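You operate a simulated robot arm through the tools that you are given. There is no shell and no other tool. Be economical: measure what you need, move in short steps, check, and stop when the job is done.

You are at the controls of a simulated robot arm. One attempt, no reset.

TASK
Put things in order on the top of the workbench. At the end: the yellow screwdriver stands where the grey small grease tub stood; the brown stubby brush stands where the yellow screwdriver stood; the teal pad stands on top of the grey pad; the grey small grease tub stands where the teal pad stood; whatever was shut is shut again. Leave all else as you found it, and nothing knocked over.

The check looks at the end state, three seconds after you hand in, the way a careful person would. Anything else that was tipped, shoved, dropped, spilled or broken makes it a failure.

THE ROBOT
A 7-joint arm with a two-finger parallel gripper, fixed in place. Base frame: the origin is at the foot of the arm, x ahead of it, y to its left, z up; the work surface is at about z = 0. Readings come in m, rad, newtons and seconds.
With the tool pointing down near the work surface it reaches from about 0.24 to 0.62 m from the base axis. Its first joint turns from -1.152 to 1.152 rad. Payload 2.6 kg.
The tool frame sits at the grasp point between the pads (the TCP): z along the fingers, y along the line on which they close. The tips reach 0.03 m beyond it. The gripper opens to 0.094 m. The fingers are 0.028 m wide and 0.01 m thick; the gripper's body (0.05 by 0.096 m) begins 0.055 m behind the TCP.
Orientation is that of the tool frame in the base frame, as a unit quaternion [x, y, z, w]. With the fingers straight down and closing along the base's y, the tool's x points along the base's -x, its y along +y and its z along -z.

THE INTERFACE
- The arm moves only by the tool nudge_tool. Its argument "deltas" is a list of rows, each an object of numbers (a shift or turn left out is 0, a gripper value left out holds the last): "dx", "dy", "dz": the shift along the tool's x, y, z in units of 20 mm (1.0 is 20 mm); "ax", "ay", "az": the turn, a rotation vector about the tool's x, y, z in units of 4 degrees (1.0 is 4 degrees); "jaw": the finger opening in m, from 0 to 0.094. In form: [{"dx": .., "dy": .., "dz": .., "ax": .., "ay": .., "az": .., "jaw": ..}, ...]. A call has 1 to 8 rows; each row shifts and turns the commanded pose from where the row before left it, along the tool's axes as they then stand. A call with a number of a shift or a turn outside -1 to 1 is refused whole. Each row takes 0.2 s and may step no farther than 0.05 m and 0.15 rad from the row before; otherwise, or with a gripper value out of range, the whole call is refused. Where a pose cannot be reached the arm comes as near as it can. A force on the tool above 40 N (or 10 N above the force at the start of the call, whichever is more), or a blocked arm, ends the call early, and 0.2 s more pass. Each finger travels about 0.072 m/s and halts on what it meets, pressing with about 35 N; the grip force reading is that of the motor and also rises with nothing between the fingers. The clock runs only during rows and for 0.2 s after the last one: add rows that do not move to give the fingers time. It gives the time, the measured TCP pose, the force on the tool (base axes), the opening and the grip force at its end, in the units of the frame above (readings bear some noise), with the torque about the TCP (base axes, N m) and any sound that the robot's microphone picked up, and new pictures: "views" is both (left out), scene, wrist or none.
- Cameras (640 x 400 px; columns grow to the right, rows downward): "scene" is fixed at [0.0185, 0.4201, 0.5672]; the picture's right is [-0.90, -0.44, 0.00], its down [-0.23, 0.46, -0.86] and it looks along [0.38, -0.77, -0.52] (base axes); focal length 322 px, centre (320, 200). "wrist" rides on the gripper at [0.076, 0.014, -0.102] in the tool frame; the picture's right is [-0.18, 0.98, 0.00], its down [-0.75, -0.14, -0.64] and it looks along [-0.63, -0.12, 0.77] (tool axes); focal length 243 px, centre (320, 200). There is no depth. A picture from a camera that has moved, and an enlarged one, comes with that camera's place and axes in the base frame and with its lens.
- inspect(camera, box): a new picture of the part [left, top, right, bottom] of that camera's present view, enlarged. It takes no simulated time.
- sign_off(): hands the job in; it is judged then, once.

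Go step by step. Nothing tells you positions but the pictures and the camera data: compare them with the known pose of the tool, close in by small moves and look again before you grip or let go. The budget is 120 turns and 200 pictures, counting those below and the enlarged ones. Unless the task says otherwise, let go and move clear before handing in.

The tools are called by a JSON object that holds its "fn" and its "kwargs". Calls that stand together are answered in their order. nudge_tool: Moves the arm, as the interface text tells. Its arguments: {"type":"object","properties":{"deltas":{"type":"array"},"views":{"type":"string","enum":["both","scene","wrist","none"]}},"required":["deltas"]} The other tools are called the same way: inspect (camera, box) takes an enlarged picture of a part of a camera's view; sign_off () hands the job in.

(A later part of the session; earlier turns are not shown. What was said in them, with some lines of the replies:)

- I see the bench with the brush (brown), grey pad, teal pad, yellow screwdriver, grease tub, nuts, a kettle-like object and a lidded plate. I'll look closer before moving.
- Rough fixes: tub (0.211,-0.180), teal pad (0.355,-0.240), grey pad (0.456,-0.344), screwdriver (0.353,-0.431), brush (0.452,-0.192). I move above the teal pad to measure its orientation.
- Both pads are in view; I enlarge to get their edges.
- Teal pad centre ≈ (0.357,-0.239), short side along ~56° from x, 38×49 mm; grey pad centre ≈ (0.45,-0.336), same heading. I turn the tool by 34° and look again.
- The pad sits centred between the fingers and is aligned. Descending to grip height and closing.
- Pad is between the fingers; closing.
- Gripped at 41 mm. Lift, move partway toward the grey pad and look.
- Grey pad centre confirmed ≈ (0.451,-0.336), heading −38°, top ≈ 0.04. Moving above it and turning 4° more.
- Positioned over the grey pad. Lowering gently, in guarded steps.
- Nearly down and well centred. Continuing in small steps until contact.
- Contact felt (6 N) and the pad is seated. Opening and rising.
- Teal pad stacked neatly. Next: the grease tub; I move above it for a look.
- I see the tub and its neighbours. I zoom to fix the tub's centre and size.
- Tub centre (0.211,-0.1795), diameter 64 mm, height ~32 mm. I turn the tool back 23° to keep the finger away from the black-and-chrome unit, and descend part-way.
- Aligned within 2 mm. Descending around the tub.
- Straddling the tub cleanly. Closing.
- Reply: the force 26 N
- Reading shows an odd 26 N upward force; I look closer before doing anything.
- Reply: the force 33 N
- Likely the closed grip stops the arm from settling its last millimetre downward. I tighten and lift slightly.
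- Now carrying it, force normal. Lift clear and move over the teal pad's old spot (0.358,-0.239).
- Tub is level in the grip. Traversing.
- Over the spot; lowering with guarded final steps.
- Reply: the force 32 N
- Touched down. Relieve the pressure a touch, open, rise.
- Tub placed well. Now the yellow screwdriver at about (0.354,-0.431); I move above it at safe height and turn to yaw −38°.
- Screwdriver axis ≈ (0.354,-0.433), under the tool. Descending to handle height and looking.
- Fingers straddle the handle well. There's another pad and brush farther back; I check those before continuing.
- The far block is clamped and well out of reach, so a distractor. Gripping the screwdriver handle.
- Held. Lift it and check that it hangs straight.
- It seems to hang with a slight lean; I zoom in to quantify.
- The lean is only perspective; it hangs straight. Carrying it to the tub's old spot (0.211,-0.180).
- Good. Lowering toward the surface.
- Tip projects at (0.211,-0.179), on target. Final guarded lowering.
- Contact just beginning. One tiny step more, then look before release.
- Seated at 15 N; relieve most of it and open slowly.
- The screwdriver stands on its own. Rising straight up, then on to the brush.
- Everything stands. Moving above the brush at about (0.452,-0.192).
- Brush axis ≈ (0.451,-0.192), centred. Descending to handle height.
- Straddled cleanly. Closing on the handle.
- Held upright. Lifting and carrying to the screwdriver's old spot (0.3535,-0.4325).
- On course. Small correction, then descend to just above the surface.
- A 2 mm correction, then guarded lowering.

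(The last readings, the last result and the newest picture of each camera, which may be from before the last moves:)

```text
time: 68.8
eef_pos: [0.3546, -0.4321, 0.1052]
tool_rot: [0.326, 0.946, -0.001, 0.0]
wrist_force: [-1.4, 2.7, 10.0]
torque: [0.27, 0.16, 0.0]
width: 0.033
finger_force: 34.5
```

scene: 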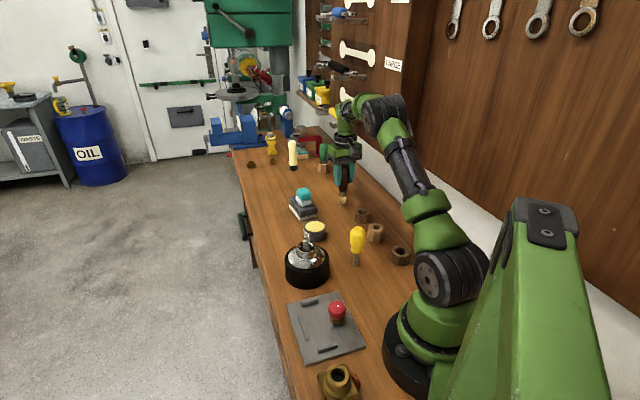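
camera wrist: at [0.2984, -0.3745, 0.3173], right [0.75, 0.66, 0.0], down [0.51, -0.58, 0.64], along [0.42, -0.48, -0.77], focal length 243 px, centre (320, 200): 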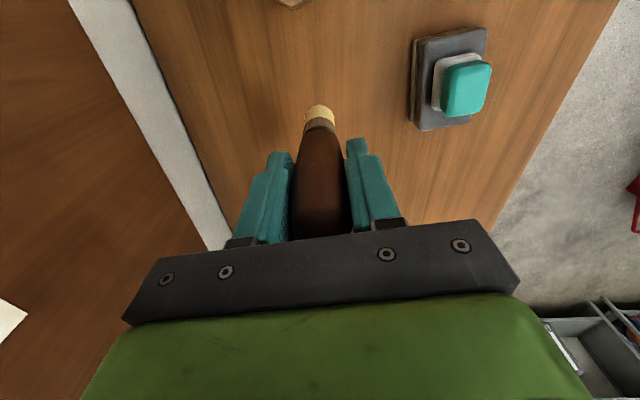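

Contact at 10 N. Relieve slightly and open slowly.

{"fn": "nudge_tool", "kwargs": {"deltas": [{"dz": -0.04}, {}, {"jaw": 0.034}, {"jaw": 0.036}, {"jaw": 0.04}, {"jaw": 0.05}, {"jaw": 0.065}, {"jaw": 0.08}]}}

{"fn": "inspect", "kwargs": {"camera": "scene", "box": [300, 140, 400, 220]}}

```text
time: 70.6
eef_pos: [0.3541, -0.4337, 0.1056]
tool_rot: [0.326, 0.945, 0.0, 0.0]
wrist_force: [0.4, 0.3, 0.4]
torque: [0.02, 0.03, 0.04]
width: 0.08
finger_force: 0.0
camera wrist: at [0.3023, -0.3735, 0.2086], right [0.75, 0.66, 0.0], down [0.51, -0.58, 0.64], along [0.42, -0.48, -0.77], focal length 243 px, centre (320, 200)
```

scene: 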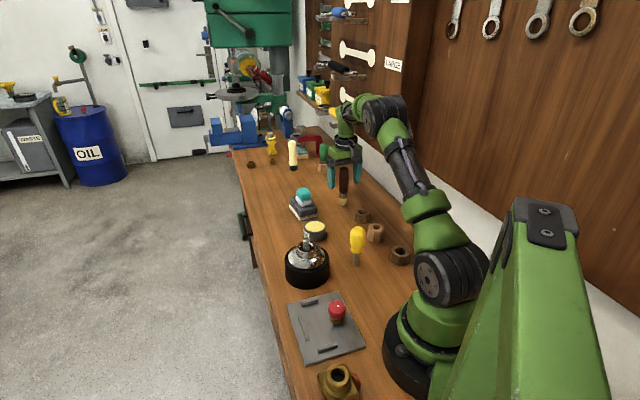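
wrist: 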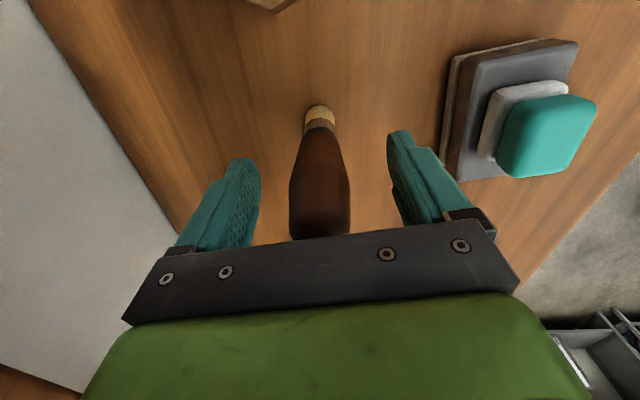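

```text
5.00 times, centred on (350, 180) of scene
camera zoom: at [0.0185, 0.4201, 0.5672], right [-0.9, -0.44, 0.0], down [-0.23, 0.46, -0.86], along [0.38, -0.77, -0.52], focal length 1608 px, centre (170, 300)
```

zoom: 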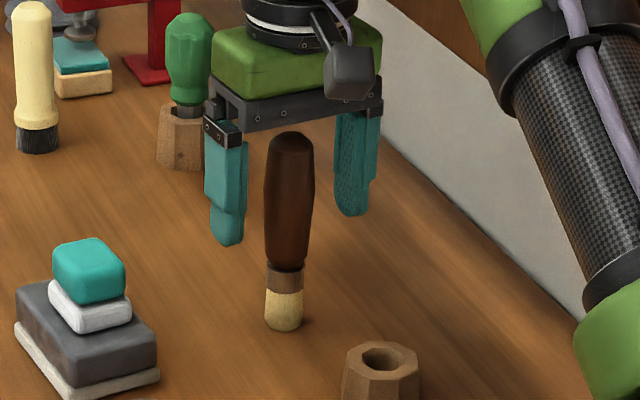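

The brush stands free. Rising straight up and checking the whole bench.

{"fn": "nudge_tool", "kwargs": {"deltas": [{"dz": -0.5}, {"dz": -1}, {"dz": -1}, {"dz": -1}, {"dz": -1}, {"dz": -1}, {"dz": -1}, {}]}}

{"fn": "inspect", "kwargs": {"camera": "scene", "box": [240, 130, 440, 290]}}

```text
time: 72.4
eef_pos: [0.3527, -0.431, 0.2354]
tool_rot: [0.325, 0.946, 0.0, 0.0]
wrist_force: [1.2, 0.3, 1.2]
torque: [0.0, 0.01, -0.04]
width: 0.0801
finger_force: 0.0
camera wrist: at [0.2999, -0.3721, 0.3378], right [0.75, 0.66, 0.0], down [0.51, -0.58, 0.64], along [0.42, -0.48, -0.77], focal length 243 px, centre (320, 200)
```

scene: 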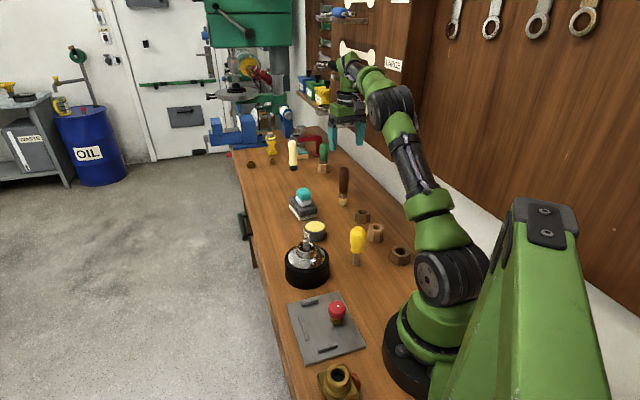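
wrist: 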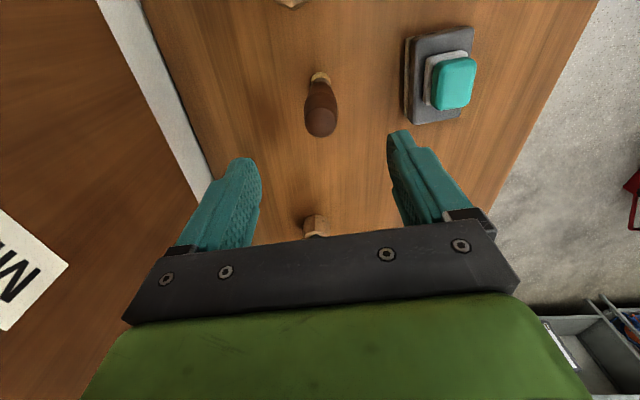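

```text
2.50 times, centred on (340, 210) of scene
camera zoom: at [0.0185, 0.4201, 0.5672], right [-0.9, -0.44, 0.0], down [-0.23, 0.46, -0.86], along [0.38, -0.77, -0.52], focal length 804 px, centre (270, 175)
```

zoom: 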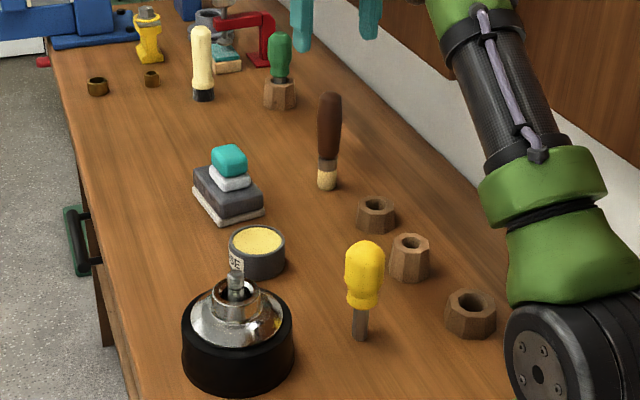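

All four objects stand in their places, nothing else has shifted, and the gripper is open and clear of the bench. Handing in.

{"fn": "sign_off", "kwargs": {}}

```text
The job is handed in.
```

I handed the job in with all four moves done:
- **Teal pad:** it is on top of the grey pad.
- **Grease tub:** it is where the teal pad was.
- **Yellow screwdriver:** it stands where the tub was, within about 4 mm by the camera.
- **Brown brush:** it stands where the screwdriver was.

I opened nothing, and in the last pictures everything was upright and nothing else looked moved.
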